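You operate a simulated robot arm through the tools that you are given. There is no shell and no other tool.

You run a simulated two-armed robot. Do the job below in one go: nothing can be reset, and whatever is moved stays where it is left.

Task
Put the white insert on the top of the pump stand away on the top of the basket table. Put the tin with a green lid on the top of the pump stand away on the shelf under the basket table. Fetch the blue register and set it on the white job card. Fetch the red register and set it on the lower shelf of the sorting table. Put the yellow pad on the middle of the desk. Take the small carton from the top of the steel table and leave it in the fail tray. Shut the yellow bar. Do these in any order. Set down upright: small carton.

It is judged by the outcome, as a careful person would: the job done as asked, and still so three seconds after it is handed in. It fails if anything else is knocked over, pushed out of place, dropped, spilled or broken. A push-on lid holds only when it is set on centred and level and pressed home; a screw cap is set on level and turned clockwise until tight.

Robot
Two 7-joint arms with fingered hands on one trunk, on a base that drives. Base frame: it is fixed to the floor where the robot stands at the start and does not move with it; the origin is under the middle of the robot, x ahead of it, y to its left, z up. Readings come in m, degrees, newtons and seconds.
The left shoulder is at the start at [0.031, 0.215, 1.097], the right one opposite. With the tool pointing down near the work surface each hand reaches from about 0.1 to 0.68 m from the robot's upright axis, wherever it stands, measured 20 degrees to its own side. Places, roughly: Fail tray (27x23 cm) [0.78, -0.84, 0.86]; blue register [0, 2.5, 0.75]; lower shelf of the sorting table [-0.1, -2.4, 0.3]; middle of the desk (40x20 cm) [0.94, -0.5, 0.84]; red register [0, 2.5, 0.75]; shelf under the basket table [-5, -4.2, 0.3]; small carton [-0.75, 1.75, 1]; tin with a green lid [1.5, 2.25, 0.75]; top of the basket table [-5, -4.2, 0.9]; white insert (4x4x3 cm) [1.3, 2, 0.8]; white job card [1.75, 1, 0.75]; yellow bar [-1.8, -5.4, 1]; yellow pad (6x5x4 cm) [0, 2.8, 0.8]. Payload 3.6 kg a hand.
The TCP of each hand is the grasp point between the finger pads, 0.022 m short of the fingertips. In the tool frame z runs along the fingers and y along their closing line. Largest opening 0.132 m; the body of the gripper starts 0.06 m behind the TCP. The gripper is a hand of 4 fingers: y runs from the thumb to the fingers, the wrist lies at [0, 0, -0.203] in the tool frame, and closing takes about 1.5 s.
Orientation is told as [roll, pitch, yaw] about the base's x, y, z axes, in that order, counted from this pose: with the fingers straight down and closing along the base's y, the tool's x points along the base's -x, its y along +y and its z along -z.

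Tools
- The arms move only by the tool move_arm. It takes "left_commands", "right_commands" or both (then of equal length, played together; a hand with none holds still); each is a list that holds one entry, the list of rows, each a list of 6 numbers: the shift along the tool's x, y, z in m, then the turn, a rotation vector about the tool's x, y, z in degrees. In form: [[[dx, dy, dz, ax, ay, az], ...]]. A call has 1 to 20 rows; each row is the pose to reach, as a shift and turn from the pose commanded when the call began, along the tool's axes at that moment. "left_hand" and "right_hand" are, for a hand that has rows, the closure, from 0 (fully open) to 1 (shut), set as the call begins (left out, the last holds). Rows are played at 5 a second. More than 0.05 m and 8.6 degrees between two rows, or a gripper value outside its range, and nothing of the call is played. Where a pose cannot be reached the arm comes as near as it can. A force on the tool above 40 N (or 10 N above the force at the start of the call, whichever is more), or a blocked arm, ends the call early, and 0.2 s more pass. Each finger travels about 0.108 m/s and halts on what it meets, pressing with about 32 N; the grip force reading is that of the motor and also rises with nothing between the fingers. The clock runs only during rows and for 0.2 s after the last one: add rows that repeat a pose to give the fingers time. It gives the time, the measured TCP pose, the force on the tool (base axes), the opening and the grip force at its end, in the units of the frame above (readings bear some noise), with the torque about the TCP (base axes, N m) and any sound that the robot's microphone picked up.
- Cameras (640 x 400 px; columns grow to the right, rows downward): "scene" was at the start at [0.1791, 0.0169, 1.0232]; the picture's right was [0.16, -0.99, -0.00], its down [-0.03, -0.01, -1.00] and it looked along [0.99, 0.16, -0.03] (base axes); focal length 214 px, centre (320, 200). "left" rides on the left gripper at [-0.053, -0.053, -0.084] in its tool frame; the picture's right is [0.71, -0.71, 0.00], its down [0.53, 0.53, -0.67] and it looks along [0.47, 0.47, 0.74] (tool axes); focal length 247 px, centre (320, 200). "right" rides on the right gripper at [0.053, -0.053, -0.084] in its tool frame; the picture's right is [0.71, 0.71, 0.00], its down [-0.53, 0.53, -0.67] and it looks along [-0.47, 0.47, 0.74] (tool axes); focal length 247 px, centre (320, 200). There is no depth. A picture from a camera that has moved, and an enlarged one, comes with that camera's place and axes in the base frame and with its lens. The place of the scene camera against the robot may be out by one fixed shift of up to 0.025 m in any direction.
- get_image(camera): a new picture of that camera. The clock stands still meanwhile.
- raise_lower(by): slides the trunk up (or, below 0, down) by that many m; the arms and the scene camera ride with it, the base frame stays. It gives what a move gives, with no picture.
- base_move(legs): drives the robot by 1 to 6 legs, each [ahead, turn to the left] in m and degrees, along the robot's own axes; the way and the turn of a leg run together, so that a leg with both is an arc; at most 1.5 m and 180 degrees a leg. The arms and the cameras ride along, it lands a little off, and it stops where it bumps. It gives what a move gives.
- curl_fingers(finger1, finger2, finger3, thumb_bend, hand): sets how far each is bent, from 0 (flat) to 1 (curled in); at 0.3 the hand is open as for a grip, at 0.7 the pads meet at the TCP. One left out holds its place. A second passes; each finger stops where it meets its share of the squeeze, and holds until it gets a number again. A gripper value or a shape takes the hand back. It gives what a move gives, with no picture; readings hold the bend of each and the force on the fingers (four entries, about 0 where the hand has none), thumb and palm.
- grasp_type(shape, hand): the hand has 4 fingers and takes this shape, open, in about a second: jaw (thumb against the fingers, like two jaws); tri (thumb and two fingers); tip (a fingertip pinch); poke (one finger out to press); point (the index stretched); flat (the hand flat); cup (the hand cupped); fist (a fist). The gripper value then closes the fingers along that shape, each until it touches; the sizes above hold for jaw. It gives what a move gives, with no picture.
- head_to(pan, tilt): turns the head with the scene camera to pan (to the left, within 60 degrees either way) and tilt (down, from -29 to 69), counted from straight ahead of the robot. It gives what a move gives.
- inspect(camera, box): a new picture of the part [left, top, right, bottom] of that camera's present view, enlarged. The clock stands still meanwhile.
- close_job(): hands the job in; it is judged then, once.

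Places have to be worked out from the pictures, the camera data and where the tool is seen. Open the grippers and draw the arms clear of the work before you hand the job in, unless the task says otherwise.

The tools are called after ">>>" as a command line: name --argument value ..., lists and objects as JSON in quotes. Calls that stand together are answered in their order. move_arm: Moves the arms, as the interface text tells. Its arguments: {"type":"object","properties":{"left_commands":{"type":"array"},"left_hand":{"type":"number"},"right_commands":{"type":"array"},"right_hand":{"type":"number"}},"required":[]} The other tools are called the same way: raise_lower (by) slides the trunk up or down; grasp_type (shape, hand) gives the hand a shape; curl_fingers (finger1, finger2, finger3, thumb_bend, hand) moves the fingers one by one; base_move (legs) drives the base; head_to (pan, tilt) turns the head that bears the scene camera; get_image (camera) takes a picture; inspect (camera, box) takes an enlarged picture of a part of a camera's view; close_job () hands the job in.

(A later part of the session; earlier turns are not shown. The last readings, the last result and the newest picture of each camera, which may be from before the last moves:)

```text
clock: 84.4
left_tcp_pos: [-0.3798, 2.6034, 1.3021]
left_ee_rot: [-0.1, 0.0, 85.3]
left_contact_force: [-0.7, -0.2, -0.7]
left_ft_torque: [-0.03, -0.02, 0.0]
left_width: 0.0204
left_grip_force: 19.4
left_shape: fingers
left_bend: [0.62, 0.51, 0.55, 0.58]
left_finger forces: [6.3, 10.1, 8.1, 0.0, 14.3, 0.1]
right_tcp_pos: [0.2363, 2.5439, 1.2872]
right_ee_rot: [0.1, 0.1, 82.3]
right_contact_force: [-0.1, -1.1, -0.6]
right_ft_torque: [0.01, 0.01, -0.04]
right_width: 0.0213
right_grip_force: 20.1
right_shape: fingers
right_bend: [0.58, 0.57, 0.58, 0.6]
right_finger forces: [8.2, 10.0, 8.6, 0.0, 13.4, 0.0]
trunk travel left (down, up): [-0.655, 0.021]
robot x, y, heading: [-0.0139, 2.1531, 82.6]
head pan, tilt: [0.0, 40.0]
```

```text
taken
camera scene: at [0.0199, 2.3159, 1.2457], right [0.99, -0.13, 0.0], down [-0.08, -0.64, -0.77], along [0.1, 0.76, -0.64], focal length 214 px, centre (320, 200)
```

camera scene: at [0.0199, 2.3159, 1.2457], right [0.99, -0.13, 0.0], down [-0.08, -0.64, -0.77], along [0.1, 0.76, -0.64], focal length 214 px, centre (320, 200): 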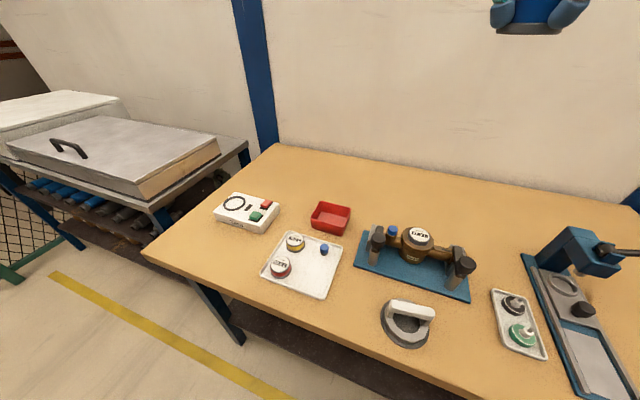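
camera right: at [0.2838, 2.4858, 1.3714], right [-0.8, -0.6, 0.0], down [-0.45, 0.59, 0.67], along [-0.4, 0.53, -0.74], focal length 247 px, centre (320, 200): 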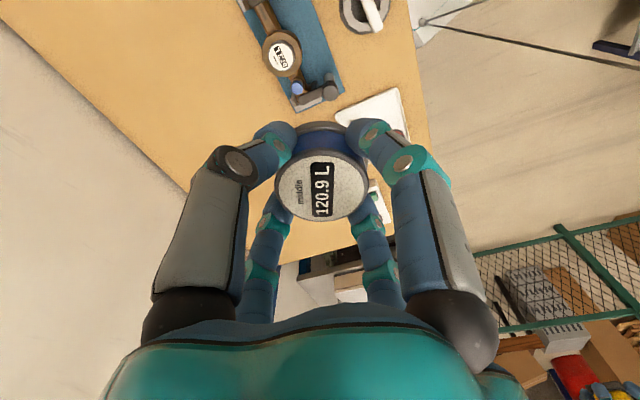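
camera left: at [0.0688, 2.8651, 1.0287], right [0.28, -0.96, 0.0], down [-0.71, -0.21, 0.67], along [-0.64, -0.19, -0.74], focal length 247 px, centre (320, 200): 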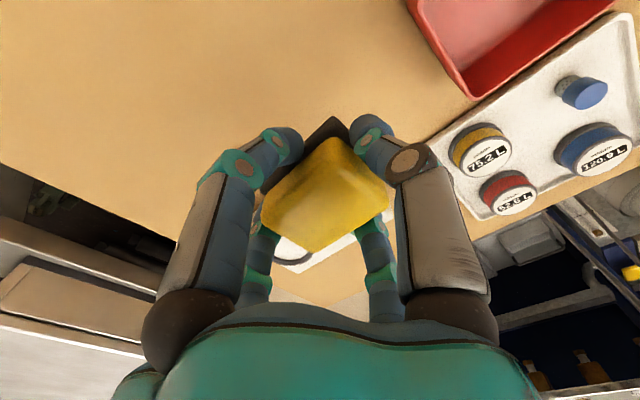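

Both items are held and the bench is in order. I'll turn right in steps to head for the grey table.

>>> base_move --legs '[[0, -43]]'

>>> base_move --legs '[[0, -43]]'

>>> base_move --legs '[[0, -42]]'

>>> base_move --legs '[[0.6, 0]]'

```text
clock: 86.8
left_tcp_pos: [0.0191, 2.7303, 1.3016]
left_ee_rot: [0.0, 0.2, 42.7]
left_contact_force: [0.2, -0.6, -0.3]
left_ft_torque: [0.01, 0.01, 0.01]
left_width: 0.0197
left_grip_force: 19.6
left_shape: fingers
left_bend: [0.62, 0.51, 0.55, 0.58]
left_finger forces: [6.5, 10.4, 8.2, 0.0, 14.0, 0.0]
right_tcp_pos: [0.4343, 2.2685, 1.2862]
right_ee_rot: [0.0, 0.0, 39.6]
right_contact_force: [0.8, -0.3, -1.3]
right_ft_torque: [0.02, 0.03, -0.01]
right_width: 0.0208
right_grip_force: 20.2
right_shape: fingers
right_bend: [0.58, 0.57, 0.58, 0.6]
right_finger forces: [7.8, 10.2, 8.7, 0.1, 13.5, 0.0]
trunk travel left (down, up): [-0.655, 0.021]
robot x, y, heading: [-0.0359, 2.1769, 40.0]
head pan, tilt: [0.0, 40.0]
```

```text
clock: 89.2
left_tcp_pos: [0.3833, 2.5455, 1.3015]
left_ee_rot: [-0.1, 0.1, -0.1]
left_contact_force: [0.5, 0.3, -0.3]
left_ft_torque: [0.02, -0.01, 0.0]
left_width: 0.0197
left_grip_force: 19.4
left_shape: fingers
left_bend: [0.62, 0.51, 0.55, 0.58]
left_finger forces: [6.6, 10.0, 7.9, 0.1, 13.9, 0.0]
right_tcp_pos: [0.3727, 1.9259, 1.288]
right_ee_rot: [0.0, 0.1, -3.3]
right_contact_force: [0.5, 0.0, -1.1]
right_ft_torque: [0.01, 0.01, -0.03]
right_width: 0.0205
right_grip_force: 19.8
right_shape: fingers
right_bend: [0.58, 0.57, 0.58, 0.6]
right_finger forces: [7.6, 10.1, 9.2, 0.0, 13.5, 0.1]
trunk travel left (down, up): [-0.655, 0.021]
robot x, y, heading: [-0.0329, 2.2105, -2.7]
head pan, tilt: [0.0, 40.0]
```

```text
clock: 91.6
left_tcp_pos: [0.4982, 2.1955, 1.3026]
left_ee_rot: [0.0, 0.1, -41.2]
left_contact_force: [0.7, -0.1, -1.1]
left_ft_torque: [0.04, 0.02, 0.01]
left_width: 0.0197
left_grip_force: 19.4
left_shape: fingers
left_bend: [0.62, 0.51, 0.55, 0.58]
left_finger forces: [6.5, 9.9, 7.9, 0.0, 13.9, 0.0]
right_tcp_pos: [0.0832, 1.7306, 1.2876]
right_ee_rot: [0.0, 0.0, -44.3]
right_contact_force: [-0.8, -0.1, -0.5]
right_ft_torque: [-0.02, 0.0, -0.04]
right_width: 0.0201
right_grip_force: 20.1
right_shape: fingers
right_bend: [0.59, 0.57, 0.58, 0.6]
right_finger forces: [7.5, 9.9, 9.3, 0.0, 13.7, 0.0]
trunk travel left (down, up): [-0.655, 0.021]
robot x, y, heading: [-0.0108, 2.2356, -44.1]
head pan, tilt: [0.0, 40.0]
```

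```text
clock: 95.0
left_tcp_pos: [0.9276, 1.7729, 1.3036]
left_ee_rot: [-0.1, 0.1, -41.6]
left_contact_force: [0.5, -0.8, 0.0]
left_ft_torque: [0.02, 0.02, -0.03]
left_width: 0.0194
left_grip_force: 19.6
left_shape: fingers
left_bend: [0.62, 0.51, 0.55, 0.59]
left_finger forces: [6.6, 10.0, 7.8, 0.0, 14.4, 0.1]
right_tcp_pos: [0.5087, 1.3118, 1.2893]
right_ee_rot: [0.1, 0.1, -44.7]
right_contact_force: [0.2, -0.5, -0.5]
right_ft_torque: [0.03, -0.02, -0.01]
right_width: 0.02
right_grip_force: 20.7
right_shape: fingers
right_bend: [0.59, 0.57, 0.58, 0.6]
right_finger forces: [7.4, 10.0, 9.5, 0.0, 13.7, 0.0]
trunk travel left (down, up): [-0.655, 0.021]
robot x, y, heading: [0.4212, 1.8232, -44.3]
head pan, tilt: [0.0, 40.0]
```

Now at (0.42, 1.82). I'll turn left 14° toward the grey table, drive part way, and look at it from above.

>>> base_move --legs '[[0, 13.5], [0.55, 0]]'

>>> head_to --pan 0 --tilt 30

>>> get_image --camera "scene"

```text
clock: 98.9
left_tcp_pos: [1.3915, 1.6065, 1.3039]
left_ee_rot: [-0.1, 0.1, -28.5]
left_contact_force: [0.0, 0.8, 0.4]
left_ft_torque: [0.0, -0.02, 0.01]
left_width: 0.0195
left_grip_force: 19.4
left_shape: fingers
left_bend: [0.62, 0.51, 0.55, 0.59]
left_finger forces: [6.6, 10.0, 7.7, 0.0, 14.1, 0.1]
right_tcp_pos: [1.0895, 1.0631, 1.2884]
right_ee_rot: [0.0, 0.1, -31.5]
right_contact_force: [0.8, 0.3, -0.3]
right_ft_torque: [-0.05, -0.02, 0.01]
right_width: 0.02
right_grip_force: 20.7
right_shape: fingers
right_bend: [0.59, 0.57, 0.58, 0.61]
right_finger forces: [7.5, 10.0, 9.4, 0.0, 13.7, 0.0]
trunk travel left (down, up): [-0.655, 0.021]
robot x, y, heading: [0.8839, 1.5364, -31.4]
head pan, tilt: [0.0, 40.0]
```

```text
clock: 99.7
left_tcp_pos: [1.3932, 1.6056, 1.3044]
left_ee_rot: [-0.1, 0.1, -28.4]
left_contact_force: [0.1, 0.0, -1.3]
left_ft_torque: [-0.02, -0.02, -0.03]
left_width: 0.0196
left_grip_force: 19.1
left_shape: fingers
left_bend: [0.62, 0.51, 0.55, 0.59]
left_finger forces: [6.6, 10.1, 7.7, 0.0, 14.2, 0.0]
right_tcp_pos: [1.0896, 1.0644, 1.2885]
right_ee_rot: [0.0, 0.0, -31.5]
right_contact_force: [-0.1, 0.0, -0.7]
right_ft_torque: [-0.01, -0.03, 0.0]
right_width: 0.0196
right_grip_force: 20.3
right_shape: fingers
right_bend: [0.59, 0.57, 0.58, 0.61]
right_finger forces: [7.5, 10.0, 9.5, 0.0, 13.7, 0.1]
trunk travel left (down, up): [-0.655, 0.021]
robot x, y, heading: [0.8869, 1.5343, -31.4]
head pan, tilt: [0.0, 30.0]
```

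```text
taken
camera scene: at [1.041, 1.4534, 1.2611], right [-0.52, -0.86, 0.0], down [-0.43, 0.26, -0.87], along [0.74, -0.45, -0.5], focal length 214 px, centre (320, 200)
```

scene: 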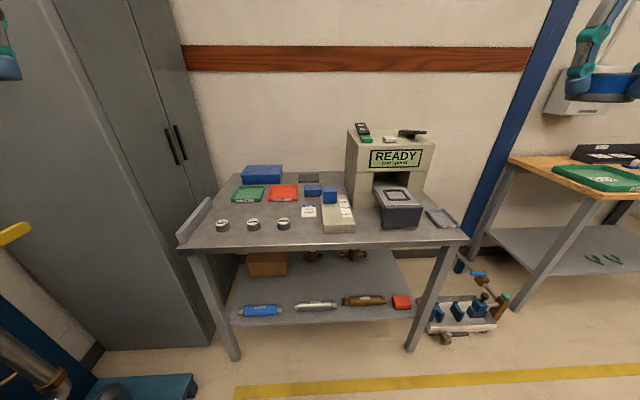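

>>> inspect --camera "scene" --box '[180, 150, 380, 275]'

>>> inspect --camera "scene" --box '[280, 170, 376, 230]'

```text
3.20 times, centred on (280, 212) of scene
camera zoom: at [1.041, 1.4534, 1.2611], right [-0.52, -0.86, 0.0], down [-0.43, 0.26, -0.87], along [0.74, -0.45, -0.5], focal length 686 px, centre (448, 160)
```

zoom: 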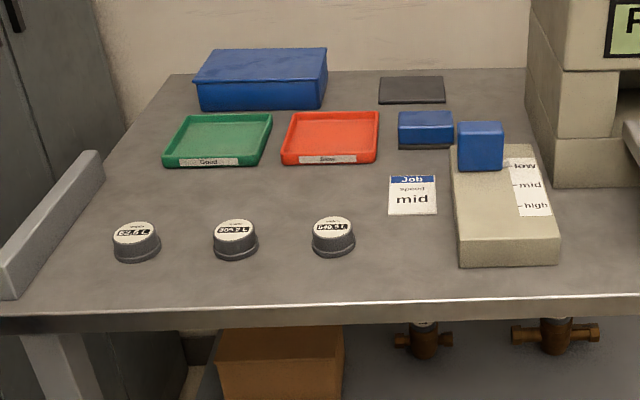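

```text
6.67 times, centred on (328, 200) of scene
camera zoom: at [1.041, 1.4534, 1.2611], right [-0.52, -0.86, 0.0], down [-0.43, 0.26, -0.87], along [0.74, -0.45, -0.5], focal length 1430 px, centre (267, 200)
```

zoom: 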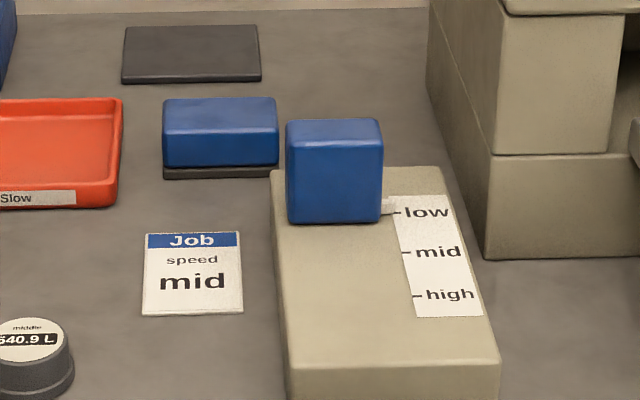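

The white "Job" card is at about (1.71, 1.10) on the grey table. I'll drive 0.43 m closer, then view the card with the right hand camera.

>>> base_move --legs '[[0.43, 0]]'

>>> head_to --pan 0 --tilt 50

>>> get_image --camera "scene"

>>> get_image --camera "right"

```text
clock: 102.3
left_tcp_pos: [1.7638, 1.3826, 1.3045]
left_ee_rot: [-0.2, 0.1, -28.3]
left_contact_force: [-0.1, -0.4, -1.0]
left_ft_torque: [-0.01, 0.01, 0.01]
left_width: 0.0194
left_grip_force: 19.4
left_shape: fingers
left_bend: [0.62, 0.51, 0.55, 0.59]
left_finger forces: [6.6, 10.1, 7.8, 0.1, 14.2, 0.0]
right_tcp_pos: [1.4629, 0.84, 1.2887]
right_ee_rot: [0.0, 0.1, -31.5]
right_contact_force: [-0.7, 0.1, -0.9]
right_ft_torque: [-0.01, 0.0, -0.02]
right_width: 0.0196
right_grip_force: 20.1
right_shape: fingers
right_bend: [0.59, 0.57, 0.58, 0.61]
right_finger forces: [7.5, 10.0, 9.6, 0.0, 13.6, 0.0]
trunk travel left (down, up): [-0.655, 0.021]
robot x, y, heading: [1.256, 1.3129, -31.1]
head pan, tilt: [0.0, 30.0]
```

```text
clock: 103.1
left_tcp_pos: [1.7646, 1.3839, 1.305]
left_ee_rot: [-0.1, 0.0, -28.3]
left_contact_force: [1.1, 0.4, -0.4]
left_ft_torque: [-0.02, -0.02, -0.02]
left_width: 0.0192
left_grip_force: 18.9
left_shape: fingers
left_bend: [0.62, 0.51, 0.55, 0.59]
left_finger forces: [6.6, 10.2, 7.8, 0.0, 13.9, 0.1]
right_tcp_pos: [1.4632, 0.8404, 1.29]
right_ee_rot: [0.0, 0.0, -31.4]
right_contact_force: [-0.6, -0.7, -0.8]
right_ft_torque: [0.01, -0.01, 0.06]
right_width: 0.0199
right_grip_force: 21.2
right_shape: fingers
right_bend: [0.59, 0.57, 0.58, 0.61]
right_finger forces: [7.4, 10.2, 9.6, 0.1, 13.6, 0.0]
trunk travel left (down, up): [-0.655, 0.021]
robot x, y, heading: [1.2545, 1.3144, -31.0]
head pan, tilt: [0.0, 50.0]
```

```text
taken
camera scene: at [1.401, 1.2364, 1.2318], right [-0.52, -0.86, 0.0], down [-0.66, 0.4, -0.64], along [0.55, -0.33, -0.77], focal length 214 px, centre (320, 200)
```

scene: 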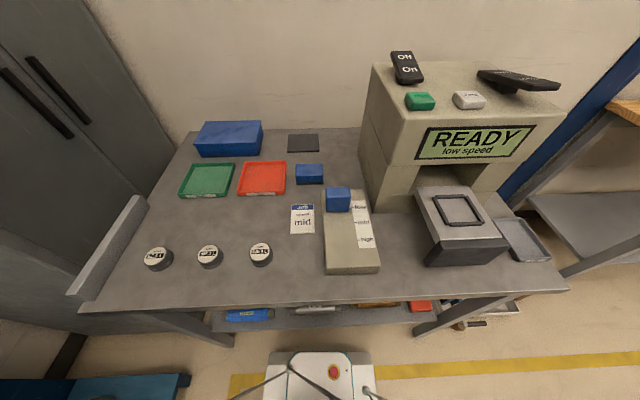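

```text
taken
camera right: at [1.3898, 0.8236, 1.3745], right [-0.23, 0.97, 0.0], down [0.72, 0.17, 0.67], along [0.65, 0.16, -0.74], focal length 247 px, centre (320, 200)
```

right: 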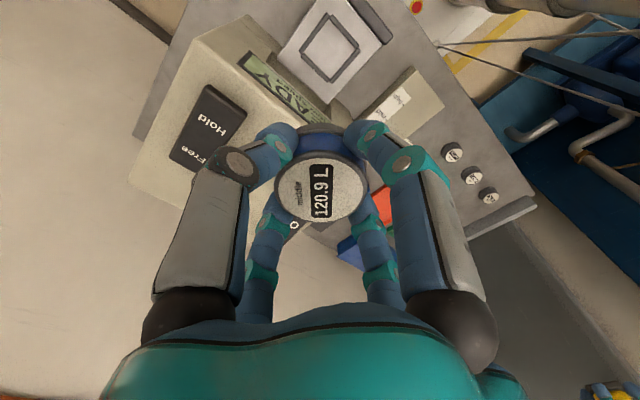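

The card is near (1.687, 1.12, 0.79). I'll turn left 18° so the right arm can reach it without crowding the left hand.

>>> base_move --legs '[[0, 18]]'

>>> get_image --camera "right"

>>> get_image --camera "scene"

```text
clock: 104.6
left_tcp_pos: [1.7123, 1.5387, 1.3051]
left_ee_rot: [-0.1, 0.1, -10.1]
left_contact_force: [0.8, 0.5, -0.5]
left_ft_torque: [-0.01, -0.03, -0.01]
left_width: 0.0196
left_grip_force: 18.8
left_shape: fingers
left_bend: [0.62, 0.51, 0.55, 0.59]
left_finger forces: [6.6, 10.2, 7.7, 0.1, 13.9, 0.1]
right_tcp_pos: [1.5969, 0.9282, 1.2901]
right_ee_rot: [-0.1, 0.1, -13.2]
right_contact_force: [1.3, -0.3, 0.1]
right_ft_torque: [-0.01, -0.04, -0.01]
right_width: 0.0197
right_grip_force: 20.4
right_shape: fingers
right_bend: [0.59, 0.57, 0.58, 0.61]
right_finger forces: [7.5, 10.0, 9.7, 0.0, 13.7, 0.0]
trunk travel left (down, up): [-0.655, 0.021]
robot x, y, heading: [1.2545, 1.302, -13.0]
head pan, tilt: [0.0, 50.0]
```

```text
taken
camera right: at [1.5336, 0.8902, 1.3746], right [-0.53, 0.85, 0.0], down [0.63, 0.39, 0.67], along [0.57, 0.35, -0.74], focal length 247 px, centre (320, 200)
```

right: 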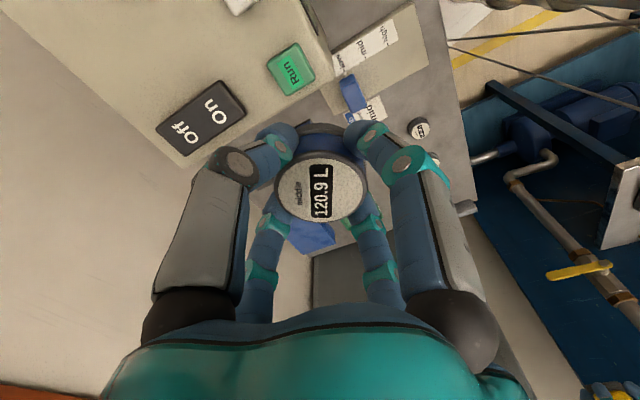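

```text
taken
camera scene: at [1.4125, 1.2678, 1.2318], right [-0.22, -0.97, 0.0], down [-0.75, 0.17, -0.64], along [0.63, -0.14, -0.77], focal length 214 px, centre (320, 200)
```

scene: 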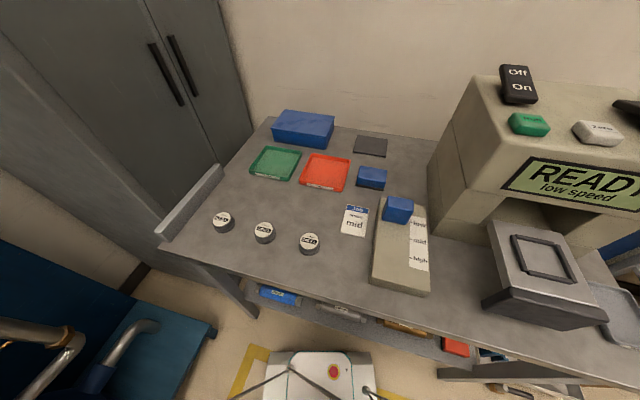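

The card shows up consistent with (1.68, 1.12). I'll move the right hand above it at z 1.10 with yaw about +8°, then check.

>>> move_arm --right_commands '[[[-0.005, 0.026, 0.01, 0, 0, -2.6], [-0.011, 0.052, 0.02, 0, 0, -5.2], [-0.016, 0.078, 0.04, 0, 0, -7.9], [-0.021, 0.104, 0.07, 0, 0, -10.5], [-0.027, 0.13, 0.1, 0, 0, -13.1], [-0.032, 0.155, 0.13, 0, 0, -15.7], [-0.037, 0.181, 0.16, 0, 0, -18.4], [-0.0428, 0.2073, 0.19, 0, 0, -21], [-0.0428, 0.2073, 0.19, 0, 0, -21]]]'

>>> get_image --camera "right"

>>> get_image --camera "scene"

```text
clock: 106.6
left_tcp_pos: [1.7131, 1.5388, 1.3049]
left_ee_rot: [0.0, 0.1, -10.1]
left_contact_force: [-0.2, 0.2, -0.8]
left_ft_torque: [0.04, -0.01, 0.02]
left_width: 0.0193
left_grip_force: 18.9
left_shape: fingers
left_bend: [0.62, 0.51, 0.55, 0.59]
left_finger forces: [6.6, 10.2, 7.7, 0.1, 13.8, 0.1]
right_tcp_pos: [1.6854, 1.1188, 1.0998]
right_ee_rot: [0.0, 0.1, 7.8]
right_contact_force: [0.1, 0.3, -1.1]
right_ft_torque: [0.01, 0.01, 0.03]
right_width: 0.0195
right_grip_force: 21.1
right_shape: fingers
right_bend: [0.59, 0.57, 0.58, 0.61]
right_finger forces: [7.5, 10.5, 9.7, 0.0, 13.2, 0.1]
trunk travel left (down, up): [-0.655, 0.021]
robot x, y, heading: [1.2476, 1.3028, -13.2]
head pan, tilt: [0.0, 50.0]
```

```text
taken
camera right: at [1.6411, 1.0603, 1.1849], right [-0.8, 0.6, 0.0], down [0.45, 0.59, 0.67], along [0.4, 0.53, -0.74], focal length 247 px, centre (320, 200)
```

right: 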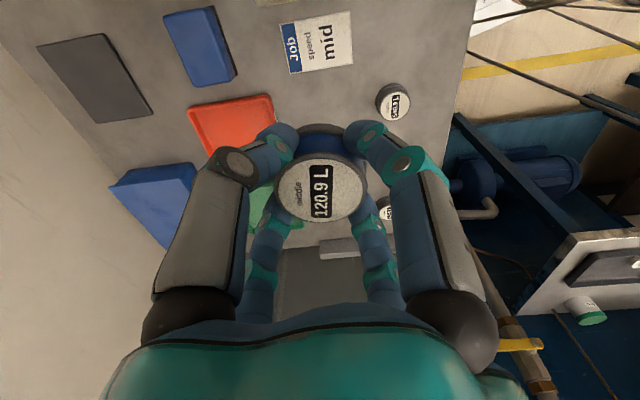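

```text
taken
camera scene: at [1.4127, 1.2673, 1.2317], right [-0.22, -0.97, 0.0], down [-0.75, 0.17, -0.64], along [0.63, -0.14, -0.77], focal length 214 px, centre (320, 200)
```

scene: 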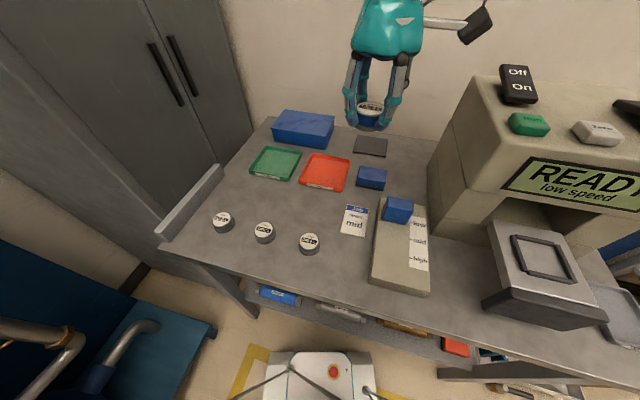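

The card (about 6×10 cm) is centred at roughly (1.682, 1.112). I'll lower the right hand to z 0.90 over its centre and recheck.

>>> move_arm --right_commands '[[[0.001, -0.002, 0.04, 0, 0, 0], [0.002, -0.004, 0.08, 0, 0, 0], [0.003, -0.005, 0.12, 0, 0, 0], [0.004, -0.006, 0.16, 0, 0, 0], [0.0044, -0.0068, 0.2, 0, 0, 0], [0.0044, -0.0068, 0.2, 0, 0, 0]]]'

>>> get_image --camera "right"

>>> get_image --camera "scene"

```text
clock: 108.0
left_tcp_pos: [1.7122, 1.5393, 1.3055]
left_ee_rot: [-0.2, 0.1, -10.1]
left_contact_force: [-0.2, 0.2, -0.5]
left_ft_torque: [0.0, 0.01, 0.03]
left_width: 0.0194
left_grip_force: 19.4
left_shape: fingers
left_bend: [0.62, 0.51, 0.55, 0.59]
left_finger forces: [6.6, 10.2, 7.7, 0.1, 13.8, 0.0]
right_tcp_pos: [1.6824, 1.1109, 0.9004]
right_ee_rot: [-0.1, 0.0, 7.8]
right_contact_force: [0.0, 0.1, -1.1]
right_ft_torque: [0.0, 0.01, -0.02]
right_width: 0.0193
right_grip_force: 21.0
right_shape: fingers
right_bend: [0.59, 0.57, 0.58, 0.61]
right_finger forces: [7.5, 10.7, 9.8, 0.1, 13.1, 0.0]
trunk travel left (down, up): [-0.655, 0.021]
robot x, y, heading: [1.2528, 1.3034, -13.2]
head pan, tilt: [0.0, 50.0]
```

```text
taken
camera right: at [1.6371, 1.0526, 0.9854], right [-0.8, 0.6, 0.0], down [0.45, 0.59, 0.67], along [0.4, 0.53, -0.74], focal length 247 px, centre (320, 200)
```

right: 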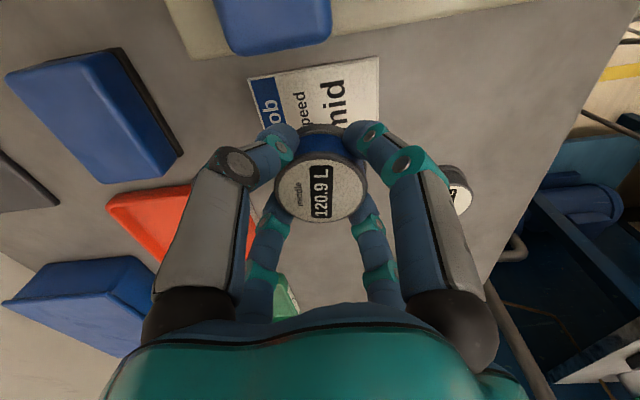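

```text
taken
camera scene: at [1.413, 1.2676, 1.2317], right [-0.22, -0.97, 0.0], down [-0.75, 0.17, -0.64], along [0.63, -0.14, -0.77], focal length 214 px, centre (320, 200)
```

scene: 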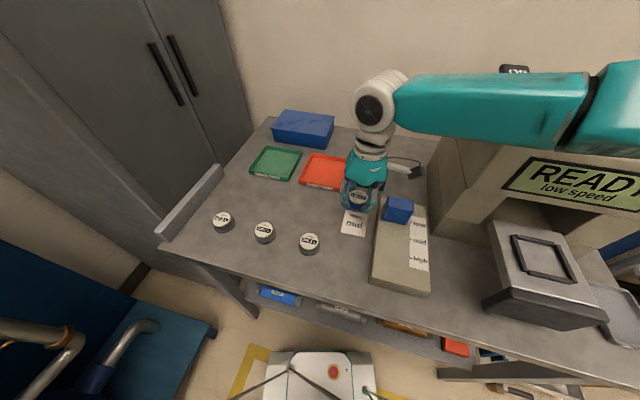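

The forearm passes near the READY machine's top (about z 1.05). I'll check the clearance by looking to the right before descending further.

>>> head_to --pan -45 --tilt 35

>>> get_image --camera "scene"

>>> get_image --camera "left"

```text
clock: 109.1
left_tcp_pos: [1.7128, 1.5385, 1.3048]
left_ee_rot: [-0.1, 0.1, -10.1]
left_contact_force: [0.0, 0.3, -0.2]
left_ft_torque: [0.04, 0.0, -0.02]
left_width: 0.0194
left_grip_force: 19.2
left_shape: fingers
left_bend: [0.62, 0.51, 0.55, 0.59]
left_finger forces: [6.6, 10.2, 7.7, 0.0, 13.7, 0.0]
right_tcp_pos: [1.6822, 1.1114, 0.9017]
right_ee_rot: [-0.2, 0.1, 7.8]
right_contact_force: [-0.5, 0.4, -0.6]
right_ft_torque: [-0.01, 0.0, -0.01]
right_width: 0.0192
right_grip_force: 20.5
right_shape: fingers
right_bend: [0.59, 0.57, 0.58, 0.61]
right_finger forces: [7.6, 10.8, 9.6, 0.0, 13.1, 0.1]
trunk travel left (down, up): [-0.655, 0.021]
robot x, y, heading: [1.2501, 1.3057, -12.9]
head pan, tilt: [-45.0, 35.0]
```

```text
taken
camera scene: at [1.3848, 1.2104, 1.2534], right [-0.85, -0.53, 0.0], down [-0.31, 0.49, -0.82], along [0.43, -0.69, -0.57], focal length 214 px, centre (320, 200)
```

scene: 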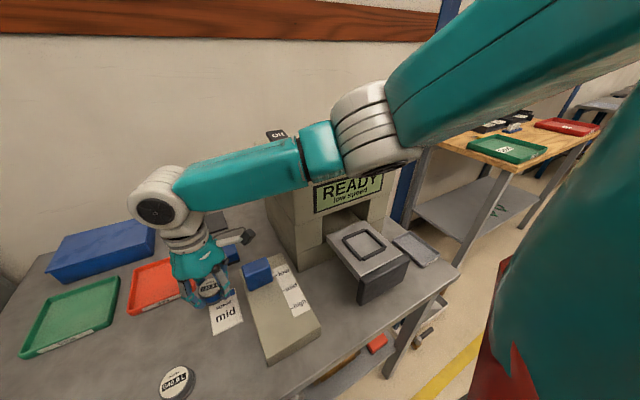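

```text
taken
camera left: at [1.7565, 1.4772, 1.3885], right [-0.82, -0.57, 0.0], down [-0.42, 0.61, 0.67], along [-0.38, 0.55, -0.74], focal length 247 px, centre (320, 200)
```

left: 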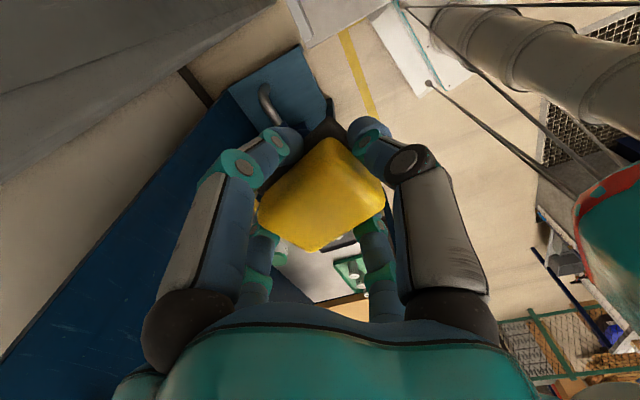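

The forearm passes in front of the machine with a couple of cm clearance, and the card's centre is right below the register. I'll descend to z≈0.836 carefully.

>>> move_arm --right_commands '[[[0, 0, 0.02, 0, 0, 0], [0, 0, 0.04, 0, 0, 0], [0, 0, 0.052, 0, 0, 0], [0, 0, 0.06, 0, 0, 0], [0, 0, 0.064, 0, 0, 0], [0, 0, 0.064, 0, 0, 0]]]'

>>> get_image --camera "scene"

```text
clock: 110.5
left_tcp_pos: [1.7138, 1.5386, 1.3054]
left_ee_rot: [-0.1, 0.1, -10.1]
left_contact_force: [-0.3, -0.5, -0.1]
left_ft_torque: [0.02, 0.03, -0.01]
left_width: 0.0194
left_grip_force: 18.8
left_shape: fingers
left_bend: [0.62, 0.51, 0.55, 0.59]
left_finger forces: [6.6, 10.2, 7.6, 0.1, 13.8, 0.0]
right_tcp_pos: [1.6827, 1.1124, 0.8378]
right_ee_rot: [0.0, 0.0, 7.8]
right_contact_force: [0.4, 0.7, 0.8]
right_ft_torque: [0.05, -0.04, -0.01]
right_width: 0.0189
right_grip_force: 21.5
right_shape: fingers
right_bend: [0.59, 0.57, 0.58, 0.61]
right_finger forces: [7.7, 11.1, 10.7, 0.0, 13.0, 0.1]
trunk travel left (down, up): [-0.655, 0.021]
robot x, y, heading: [1.2537, 1.3023, -12.8]
head pan, tilt: [-45.0, 35.0]
```

```text
taken
camera scene: at [1.3846, 1.2104, 1.2535], right [-0.85, -0.53, 0.0], down [-0.3, 0.49, -0.82], along [0.43, -0.69, -0.57], focal length 214 px, centre (320, 200)
```

scene: 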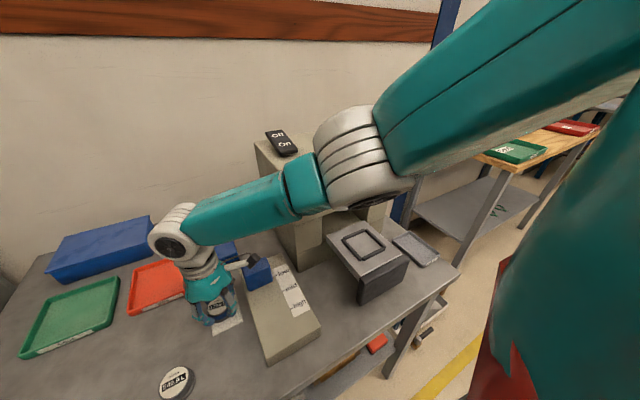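

Almost down; I'll creep a few millimetres more until the weight is taken by the table.

>>> move_arm --right_commands '[[[0, 0, 0.002, 0, 0, 0], [0, 0, 0.004, 0, 0, 0], [0, 0, 0.004, 0, 0, 0]]]'

```text
clock: 111.3
left_tcp_pos: [1.7108, 1.5393, 1.3062]
left_ee_rot: [0.0, 0.0, -10.0]
left_contact_force: [-0.1, -0.4, -0.3]
left_ft_torque: [-0.04, 0.03, 0.02]
left_width: 0.0194
left_grip_force: 19.2
left_shape: fingers
left_bend: [0.62, 0.51, 0.55, 0.59]
left_finger forces: [6.6, 10.2, 7.7, 0.0, 13.8, 0.1]
right_tcp_pos: [1.6825, 1.1137, 0.8357]
right_ee_rot: [-0.2, -0.4, 7.8]
right_contact_force: [1.4, -3.5, 30.4]
right_ft_torque: [0.14, -0.37, -0.01]
right_width: 0.0186
right_grip_force: 31.6
right_shape: fingers
right_bend: [0.59, 0.57, 0.57, 0.61]
right_finger forces: [10.4, 14.2, 23.9, 0.0, 15.8, 0.0]
trunk travel left (down, up): [-0.655, 0.021]
robot x, y, heading: [1.2494, 1.3021, -12.8]
head pan, tilt: [-45.0, 35.0]
```

The register is resting on the card (30 N). I'll ease up 2 mm and open the fingers.

>>> move_arm --right_commands '[[[0, 0, -0.002, 0, 0, 0], [0, 0, -0.002, 0, 0, 0]]]'

>>> curl_fingers --hand "right" --finger1 0.47 --finger2 0.47 --finger3 0.47 --thumb_bend 0.47

>>> move_arm --right_commands '[[[0, 0, -0.01, 0, 0, 0], [0, 0, -0.03, 0, 0, 0], [0, 0, -0.06, 0, 0, 0], [0, 0, -0.1, 0, 0, 0], [0, 0, -0.14, 0, 0, 0], [0, 0, -0.18, 0, 0, 0]]]'

>>> get_image --camera "right"

```text
clock: 111.9
left_tcp_pos: [1.7117, 1.539, 1.3056]
left_ee_rot: [-0.1, 0.2, -10.1]
left_contact_force: [-0.4, -0.5, -0.6]
left_ft_torque: [-0.03, 0.03, -0.01]
left_width: 0.0194
left_grip_force: 19.1
left_shape: fingers
left_bend: [0.62, 0.51, 0.55, 0.59]
left_finger forces: [6.6, 10.2, 7.7, 0.0, 13.9, 0.0]
right_tcp_pos: [1.682, 1.1138, 0.8359]
right_ee_rot: [-0.1, -0.1, 7.9]
right_contact_force: [4.2, -1.2, 20.7]
right_ft_torque: [0.12, -0.35, -0.01]
right_width: 0.019
right_grip_force: 28.4
right_shape: fingers
right_bend: [0.59, 0.57, 0.57, 0.61]
right_finger forces: [8.7, 13.2, 20.7, 0.0, 14.4, 0.0]
trunk travel left (down, up): [-0.655, 0.021]
robot x, y, heading: [1.252, 1.2951, -12.9]
head pan, tilt: [-45.0, 35.0]
```

```text
clock: 112.9
left_tcp_pos: [1.7135, 1.5381, 1.3056]
left_ee_rot: [-0.1, 0.1, -10.0]
left_contact_force: [-0.5, -0.3, -0.3]
left_ft_torque: [0.02, 0.02, 0.02]
left_width: 0.0195
left_grip_force: 19.4
left_shape: fingers
left_bend: [0.62, 0.51, 0.55, 0.59]
left_finger forces: [6.6, 10.3, 7.7, 0.0, 13.8, 0.1]
right_tcp_pos: [1.6811, 1.1122, 0.8344]
right_ee_rot: [0.0, 0.0, 7.8]
right_contact_force: [0.4, 0.1, 0.0]
right_ft_torque: [-0.01, -0.01, 0.0]
right_width: 0.0475
right_grip_force: 0.1
right_shape: fingers
right_bend: [0.47, 0.47, 0.47, 0.47]
right_finger forces: [0.0, 0.0, 0.0, 0.1, 0.1, 0.0]
trunk travel left (down, up): [-0.655, 0.021]
robot x, y, heading: [1.252, 1.2992, -12.7]
head pan, tilt: [-45.0, 35.0]
```

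```text
clock: 114.3
left_tcp_pos: [1.712, 1.539, 1.3049]
left_ee_rot: [-0.1, 0.2, -10.1]
left_contact_force: [0.9, 1.0, 0.0]
left_ft_torque: [-0.04, -0.06, -0.01]
left_width: 0.0191
left_grip_force: 19.8
left_shape: fingers
left_bend: [0.62, 0.51, 0.55, 0.59]
left_finger forces: [6.6, 10.2, 7.7, 0.0, 13.8, 0.0]
right_tcp_pos: [1.6834, 1.1137, 1.0156]
right_ee_rot: [-0.1, 0.1, 7.8]
right_contact_force: [0.1, 0.8, 0.6]
right_ft_torque: [0.04, -0.05, 0.01]
right_width: 0.0475
right_grip_force: 0.1
right_shape: fingers
right_bend: [0.47, 0.47, 0.47, 0.47]
right_finger forces: [0.0, 0.0, 0.1, 0.0, 0.1, 0.0]
trunk travel left (down, up): [-0.655, 0.021]
robot x, y, heading: [1.2499, 1.296, -12.8]
head pan, tilt: [-45.0, 35.0]
```

```text
taken
camera right: at [1.6388, 1.0544, 1.1004], right [-0.8, 0.6, 0.0], down [0.45, 0.59, 0.67], along [0.4, 0.53, -0.74], focal length 247 px, centre (320, 200)
```

right: 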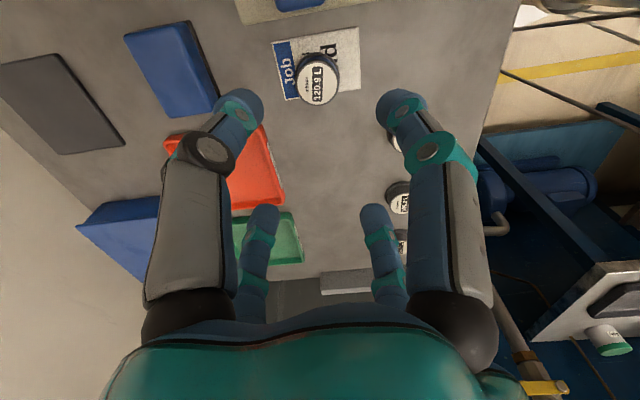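

The register stands on the card; I'll zoom in to check how well it sits.

>>> inspect --camera "right" --box '[240, 10, 400, 110]'

>>> inspect --camera "scene" --box '[150, 220, 310, 320]'

```text
4.00 times, centred on (320, 60) of right
camera zoom: at [1.6388, 1.0544, 1.1004], right [-0.8, 0.6, 0.0], down [0.45, 0.59, 0.67], along [0.4, 0.53, -0.74], focal length 988 px, centre (320, 760)
```

zoom: 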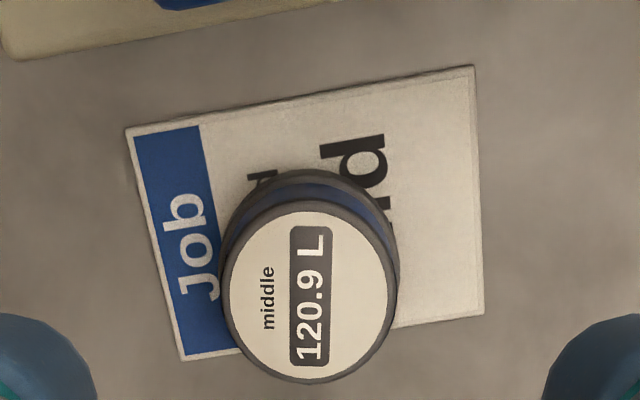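

```text
4.00 times, centred on (230, 270) of scene
camera zoom: at [1.3847, 1.2104, 1.2534], right [-0.85, -0.53, 0.0], down [-0.31, 0.49, -0.82], along [0.43, -0.69, -0.57], focal length 858 px, centre (680, -80)
```

zoom: 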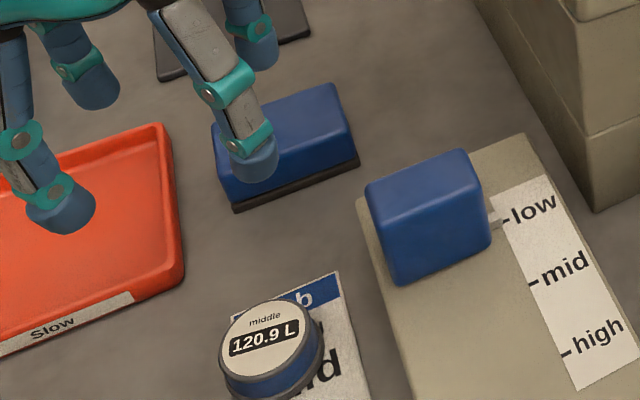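

The register sits about 1 cm off the card's centre, with its rim at the card's edge. I'll regrasp it, lift slightly, shift 1 cm and set it down centred.

>>> move_arm --right_commands '[[[0.001, -0.001, 0.04, 0, 0, 0], [0.001, -0.001, 0.08, 0, 0, 0], [0.0015, -0.001, 0.12, 0, 0, 0], [0.0015, -0.001, 0.15, 0, 0, 0], [0.0015, -0.001, 0.168, 0, 0, 0], [0.0015, -0.001, 0.178, 0, 0, 0], [0.0015, -0.001, 0.178, 0, 0, 0]]]'

>>> curl_fingers --hand "right" --finger1 0.7 --finger2 0.7 --finger3 0.7 --thumb_bend 0.7

>>> move_arm --right_commands '[[[0, 0, -0.01, 0, 0, 0], [0, 0, -0.02, 0, 0, 0], [0.0042, -0.003, -0.02, 0, 0, 0], [0.0084, -0.0059, -0.02, 0, 0, 0], [0.0084, -0.0059, -0.02, 0, 0, 0]]]'

>>> get_image --camera "right"

```text
clock: 115.9
left_tcp_pos: [1.7134, 1.5394, 1.3041]
left_ee_rot: [-0.1, 0.1, -10.0]
left_contact_force: [-0.3, 0.3, -0.7]
left_ft_torque: [-0.01, 0.04, 0.0]
left_width: 0.0196
left_grip_force: 19.2
left_shape: fingers
left_bend: [0.62, 0.51, 0.55, 0.59]
left_finger forces: [6.7, 10.2, 7.7, 0.0, 13.6, 0.0]
right_tcp_pos: [1.6805, 1.1094, 0.836]
right_ee_rot: [-0.1, -0.1, 7.9]
right_contact_force: [0.3, 0.7, 0.4]
right_ft_torque: [0.0, -0.03, 0.0]
right_width: 0.0474
right_grip_force: 0.0
right_shape: fingers
right_bend: [0.47, 0.47, 0.47, 0.47]
right_finger forces: [0.0, 0.0, 0.0, 0.0, 0.1, 0.1]
trunk travel left (down, up): [-0.655, 0.021]
robot x, y, heading: [1.2523, 1.3001, -13.1]
head pan, tilt: [-45.0, 35.0]
```

```text
clock: 116.9
left_tcp_pos: [1.7124, 1.5397, 1.3061]
left_ee_rot: [-0.1, 0.2, -10.1]
left_contact_force: [-0.2, -0.2, -0.7]
left_ft_torque: [-0.01, 0.01, 0.0]
left_width: 0.0193
left_grip_force: 19.2
left_shape: fingers
left_bend: [0.62, 0.51, 0.55, 0.59]
left_finger forces: [6.6, 10.4, 7.8, 0.1, 13.8, 0.1]
right_tcp_pos: [1.6812, 1.1111, 0.8363]
right_ee_rot: [-0.1, 0.0, 7.8]
right_contact_force: [0.7, 0.2, 4.6]
right_ft_torque: [0.03, 0.03, -0.01]
right_width: 0.0206
right_grip_force: 19.3
right_shape: fingers
right_bend: [0.59, 0.57, 0.58, 0.6]
right_finger forces: [8.7, 9.6, 8.8, 0.0, 12.2, 0.1]
trunk travel left (down, up): [-0.655, 0.021]
robot x, y, heading: [1.25, 1.3004, -13.1]
head pan, tilt: [-45.0, 35.0]
```

```text
clock: 118.1
left_tcp_pos: [1.712, 1.5373, 1.3046]
left_ee_rot: [-0.1, 0.0, -10.1]
left_contact_force: [0.4, 0.1, -1.1]
left_ft_torque: [-0.01, -0.02, 0.03]
left_width: 0.0195
left_grip_force: 19.6
left_shape: fingers
left_bend: [0.62, 0.51, 0.55, 0.59]
left_finger forces: [6.6, 10.3, 7.7, 0.0, 13.9, 0.1]
right_tcp_pos: [1.6728, 1.1048, 0.8548]
right_ee_rot: [-0.1, 0.1, 7.9]
right_contact_force: [-0.3, 0.2, -0.7]
right_ft_torque: [0.02, 0.02, 0.0]
right_width: 0.0203
right_grip_force: 18.0
right_shape: fingers
right_bend: [0.59, 0.57, 0.58, 0.6]
right_finger forces: [8.2, 8.6, 8.3, 0.0, 11.9, 0.1]
trunk travel left (down, up): [-0.655, 0.021]
robot x, y, heading: [1.252, 1.2996, -12.8]
head pan, tilt: [-45.0, 35.0]
```

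```text
taken
camera right: at [1.6291, 1.0456, 0.9404], right [-0.8, 0.6, 0.0], down [0.45, 0.59, 0.67], along [0.4, 0.53, -0.74], focal length 247 px, centre (320, 200)
```

right: 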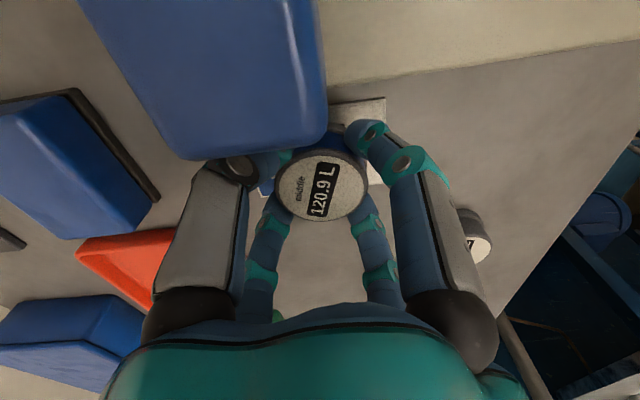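

The register is shifted; the blue slider block is close but untouched. I'll lower, ease, and release.

>>> move_arm --right_commands '[[[0, 0, 0.01, 0, 0, 0], [0, 0, 0.0165, 0, 0, 0], [0, 0, 0.019, 0, 0, 0], [0, 0, 0.019, 0, 0, 0]]]'

>>> curl_fingers --hand "right" --finger1 0.48 --finger2 0.48 --finger3 0.48 --thumb_bend 0.48

>>> move_arm --right_commands '[[[0, 0, -0.01, 0, 0, 0], [0, 0, -0.03, 0, 0, 0], [0, 0, -0.06, 0, 0, 0], [0, 0, -0.1, 0, 0, 0], [0, 0, -0.14, 0, 0, 0], [0, 0, -0.18, 0, 0, 0]]]'

>>> inspect --camera "right" --box '[240, 10, 400, 110]'

```text
clock: 119.1
left_tcp_pos: [1.7119, 1.5381, 1.3048]
left_ee_rot: [-0.1, 0.1, -10.0]
left_contact_force: [-1.0, -0.8, -1.4]
left_ft_torque: [0.0, 0.0, -0.02]
left_width: 0.0192
left_grip_force: 19.7
left_shape: fingers
left_bend: [0.62, 0.51, 0.55, 0.59]
left_finger forces: [6.6, 10.4, 7.6, 0.0, 13.9, 0.1]
right_tcp_pos: [1.6741, 1.1046, 0.8372]
right_ee_rot: [0.0, 0.1, 7.9]
right_contact_force: [0.0, -0.3, 0.8]
right_ft_torque: [0.06, 0.01, 0.0]
right_width: 0.0203
right_grip_force: 18.7
right_shape: fingers
right_bend: [0.59, 0.57, 0.58, 0.6]
right_finger forces: [8.7, 9.3, 8.5, 0.0, 12.0, 0.0]
trunk travel left (down, up): [-0.655, 0.021]
robot x, y, heading: [1.2483, 1.2995, -13.0]
head pan, tilt: [-45.0, 35.0]
```

```text
clock: 120.1
left_tcp_pos: [1.7129, 1.5383, 1.3047]
left_ee_rot: [-0.1, 0.1, -10.1]
left_contact_force: [-0.1, 0.3, -0.2]
left_ft_torque: [0.02, -0.02, 0.01]
left_width: 0.0195
left_grip_force: 18.9
left_shape: fingers
left_bend: [0.62, 0.51, 0.55, 0.59]
left_finger forces: [6.6, 10.3, 7.7, 0.0, 13.9, 0.1]
right_tcp_pos: [1.6742, 1.1056, 0.837]
right_ee_rot: [0.1, -0.1, 7.9]
right_contact_force: [1.3, 4.5, 0.7]
right_ft_torque: [-0.04, 0.01, 0.11]
right_width: 0.0428
right_grip_force: 2.7
right_shape: fingers
right_bend: [0.48, 0.48, 0.48, 0.5]
right_finger forces: [0.0, 0.1, 0.0, 0.0, 5.0, 0.1]
trunk travel left (down, up): [-0.655, 0.021]
robot x, y, heading: [1.2484, 1.2995, -13.2]
head pan, tilt: [-45.0, 35.0]
```

```text
clock: 121.5
left_tcp_pos: [1.7137, 1.5372, 1.3044]
left_ee_rot: [-0.1, 0.0, -10.2]
left_contact_force: [0.1, 0.2, -0.3]
left_ft_torque: [0.0, -0.03, 0.0]
left_width: 0.0194
left_grip_force: 19.2
left_shape: fingers
left_bend: [0.62, 0.51, 0.55, 0.59]
left_finger forces: [6.6, 10.3, 7.7, 0.1, 13.7, 0.1]
right_tcp_pos: [1.6722, 1.1044, 1.0164]
right_ee_rot: [-0.1, 0.1, 7.8]
right_contact_force: [-0.4, 0.5, -0.1]
right_ft_torque: [-0.02, -0.02, -0.05]
right_width: 0.045
right_grip_force: 0.0
right_shape: fingers
right_bend: [0.48, 0.48, 0.48, 0.48]
right_finger forces: [0.0, 0.1, 0.1, 0.1, 0.1, 0.0]
trunk travel left (down, up): [-0.655, 0.021]
robot x, y, heading: [1.2527, 1.2984, -13.0]
head pan, tilt: [-45.0, 35.0]
```

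```text
4.00 times, centred on (320, 60) of right
camera zoom: at [1.6279, 1.0463, 1.1009], right [-0.8, 0.6, 0.0], down [0.45, 0.59, 0.67], along [0.4, 0.53, -0.75], focal length 988 px, centre (320, 760)
```

zoom: 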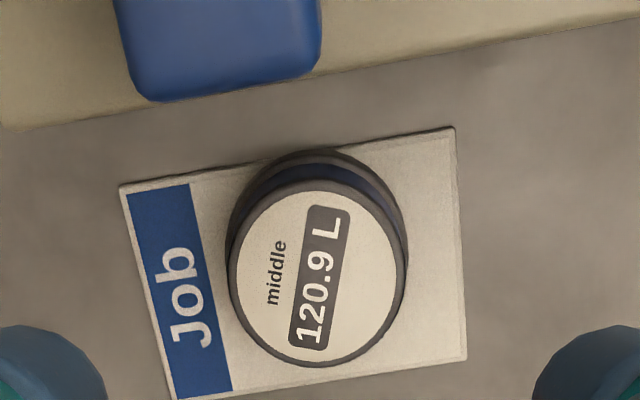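

The register now rests on the card (within a few mm of its edges, base fully supported). Next is the yellow pad to the desk: I'll back away from the table first.

>>> base_move --legs '[[-0.42, 0]]'

>>> base_move --legs '[[0, -30]]'

>>> base_move --legs '[[0, -30]]'

>>> base_move --legs '[[0, -30]]'

>>> head_to --pan 0 --tilt 25

>>> get_image --camera "scene"

```text
clock: 124.1
left_tcp_pos: [1.3032, 1.6341, 1.3051]
left_ee_rot: [-0.1, 0.1, -9.8]
left_contact_force: [-1.4, -0.2, -0.4]
left_ft_torque: [-0.02, -0.02, 0.02]
left_width: 0.0193
left_grip_force: 18.6
left_shape: fingers
left_bend: [0.62, 0.51, 0.55, 0.59]
left_finger forces: [6.6, 10.4, 7.8, 0.1, 13.8, 0.0]
right_tcp_pos: [1.2631, 1.2011, 1.0161]
right_ee_rot: [0.0, -0.1, 7.9]
right_contact_force: [-0.2, 0.1, 0.5]
right_ft_torque: [0.03, -0.03, 0.0]
right_width: 0.0451
right_grip_force: 0.1
right_shape: fingers
right_bend: [0.48, 0.48, 0.48, 0.48]
right_finger forces: [0.0, 0.0, 0.0, 0.0, 0.1, 0.1]
trunk travel left (down, up): [-0.655, 0.021]
robot x, y, heading: [0.8455, 1.3933, -12.7]
head pan, tilt: [-45.0, 35.0]
```

```text
clock: 126.0
left_tcp_pos: [1.3595, 1.3751, 1.3052]
left_ee_rot: [-0.2, 0.1, -39.6]
left_contact_force: [-0.1, 0.7, -0.8]
left_ft_torque: [0.03, 0.0, -0.01]
left_width: 0.0195
left_grip_force: 19.2
left_shape: fingers
left_bend: [0.62, 0.51, 0.55, 0.59]
left_finger forces: [6.7, 10.4, 7.7, 0.0, 13.5, 0.1]
right_tcp_pos: [1.1097, 1.0188, 1.0155]
right_ee_rot: [0.0, 0.1, -21.8]
right_contact_force: [0.1, 0.8, -1.1]
right_ft_torque: [-0.01, 0.02, -0.02]
right_width: 0.0451
right_grip_force: 0.1
right_shape: fingers
right_bend: [0.48, 0.48, 0.48, 0.48]
right_finger forces: [0.1, 0.1, 0.1, 0.0, 0.0, 0.0]
trunk travel left (down, up): [-0.655, 0.021]
robot x, y, heading: [0.8552, 1.4147, -42.3]
head pan, tilt: [-45.0, 35.0]
```

```text
clock: 127.9
left_tcp_pos: [1.2727, 1.1308, 1.3052]
left_ee_rot: [-0.1, 0.2, -69.6]
left_contact_force: [-0.7, -0.4, -0.9]
left_ft_torque: [0.0, 0.03, -0.01]
left_width: 0.0196
left_grip_force: 19.0
left_shape: fingers
left_bend: [0.62, 0.51, 0.55, 0.59]
left_finger forces: [6.7, 10.2, 7.6, 0.0, 13.8, 0.0]
right_tcp_pos: [0.879, 0.9455, 1.0166]
right_ee_rot: [-0.1, 0.2, -51.7]
right_contact_force: [0.4, -0.1, -0.8]
right_ft_torque: [-0.01, 0.0, 0.01]
right_width: 0.0454
right_grip_force: 0.0
right_shape: fingers
right_bend: [0.48, 0.48, 0.48, 0.48]
right_finger forces: [0.0, 0.0, 0.1, 0.1, 0.1, 0.0]
trunk travel left (down, up): [-0.655, 0.021]
robot x, y, heading: [0.875, 1.421, -72.2]
head pan, tilt: [-45.0, 35.0]
```

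```text
clock: 129.8
left_tcp_pos: [1.072, 0.9684, 1.307]
left_ee_rot: [-0.1, 0.1, -99.7]
left_contact_force: [-0.8, 0.0, -0.9]
left_ft_torque: [-0.05, 0.01, 0.01]
left_width: 0.0193
left_grip_force: 19.0
left_shape: fingers
left_bend: [0.62, 0.51, 0.55, 0.59]
left_finger forces: [6.7, 10.2, 7.5, 0.1, 13.6, 0.1]
right_tcp_pos: [0.6389, 1.0058, 1.0164]
right_ee_rot: [0.1, 0.1, -81.8]
right_contact_force: [-0.4, -0.2, 0.4]
right_ft_torque: [0.02, -0.01, 0.02]
right_width: 0.0452
right_grip_force: 0.0
right_shape: fingers
right_bend: [0.48, 0.48, 0.48, 0.48]
right_finger forces: [0.0, 0.0, 0.0, 0.0, 0.1, 0.0]
trunk travel left (down, up): [-0.655, 0.021]
robot x, y, heading: [0.8996, 1.41, -102.3]
head pan, tilt: [-45.0, 35.0]
```

```text
clock: 130.9
left_tcp_pos: [1.0723, 0.9682, 1.3055]
left_ee_rot: [0.0, 0.2, -99.6]
left_contact_force: [0.1, 0.7, 0.0]
left_ft_torque: [0.01, 0.0, -0.02]
left_width: 0.0192
left_grip_force: 19.2
left_shape: fingers
left_bend: [0.62, 0.51, 0.55, 0.59]
left_finger forces: [6.7, 10.3, 7.6, 0.1, 13.9, 0.1]
right_tcp_pos: [0.6378, 1.0064, 1.0171]
right_ee_rot: [0.0, 0.2, -81.7]
right_contact_force: [0.4, 0.4, 0.9]
right_ft_torque: [0.04, -0.01, -0.03]
right_width: 0.0453
right_grip_force: 0.0
right_shape: fingers
right_bend: [0.48, 0.48, 0.48, 0.48]
right_finger forces: [0.0, 0.1, 0.1, 0.0, 0.1, 0.1]
trunk travel left (down, up): [-0.655, 0.021]
robot x, y, heading: [0.8997, 1.4111, -102.3]
head pan, tilt: [0.0, 25.0]
```

```text
taken
camera scene: at [0.8764, 1.2499, 1.2691], right [-0.98, 0.21, 0.0], down [0.09, 0.41, -0.91], along [-0.19, -0.89, -0.42], focal length 214 px, centre (320, 200)
```

scene: 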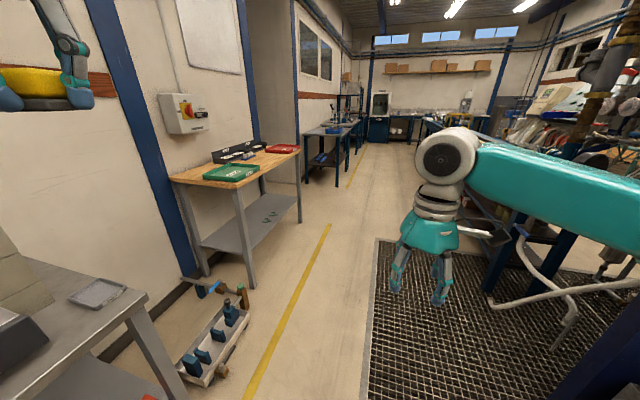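

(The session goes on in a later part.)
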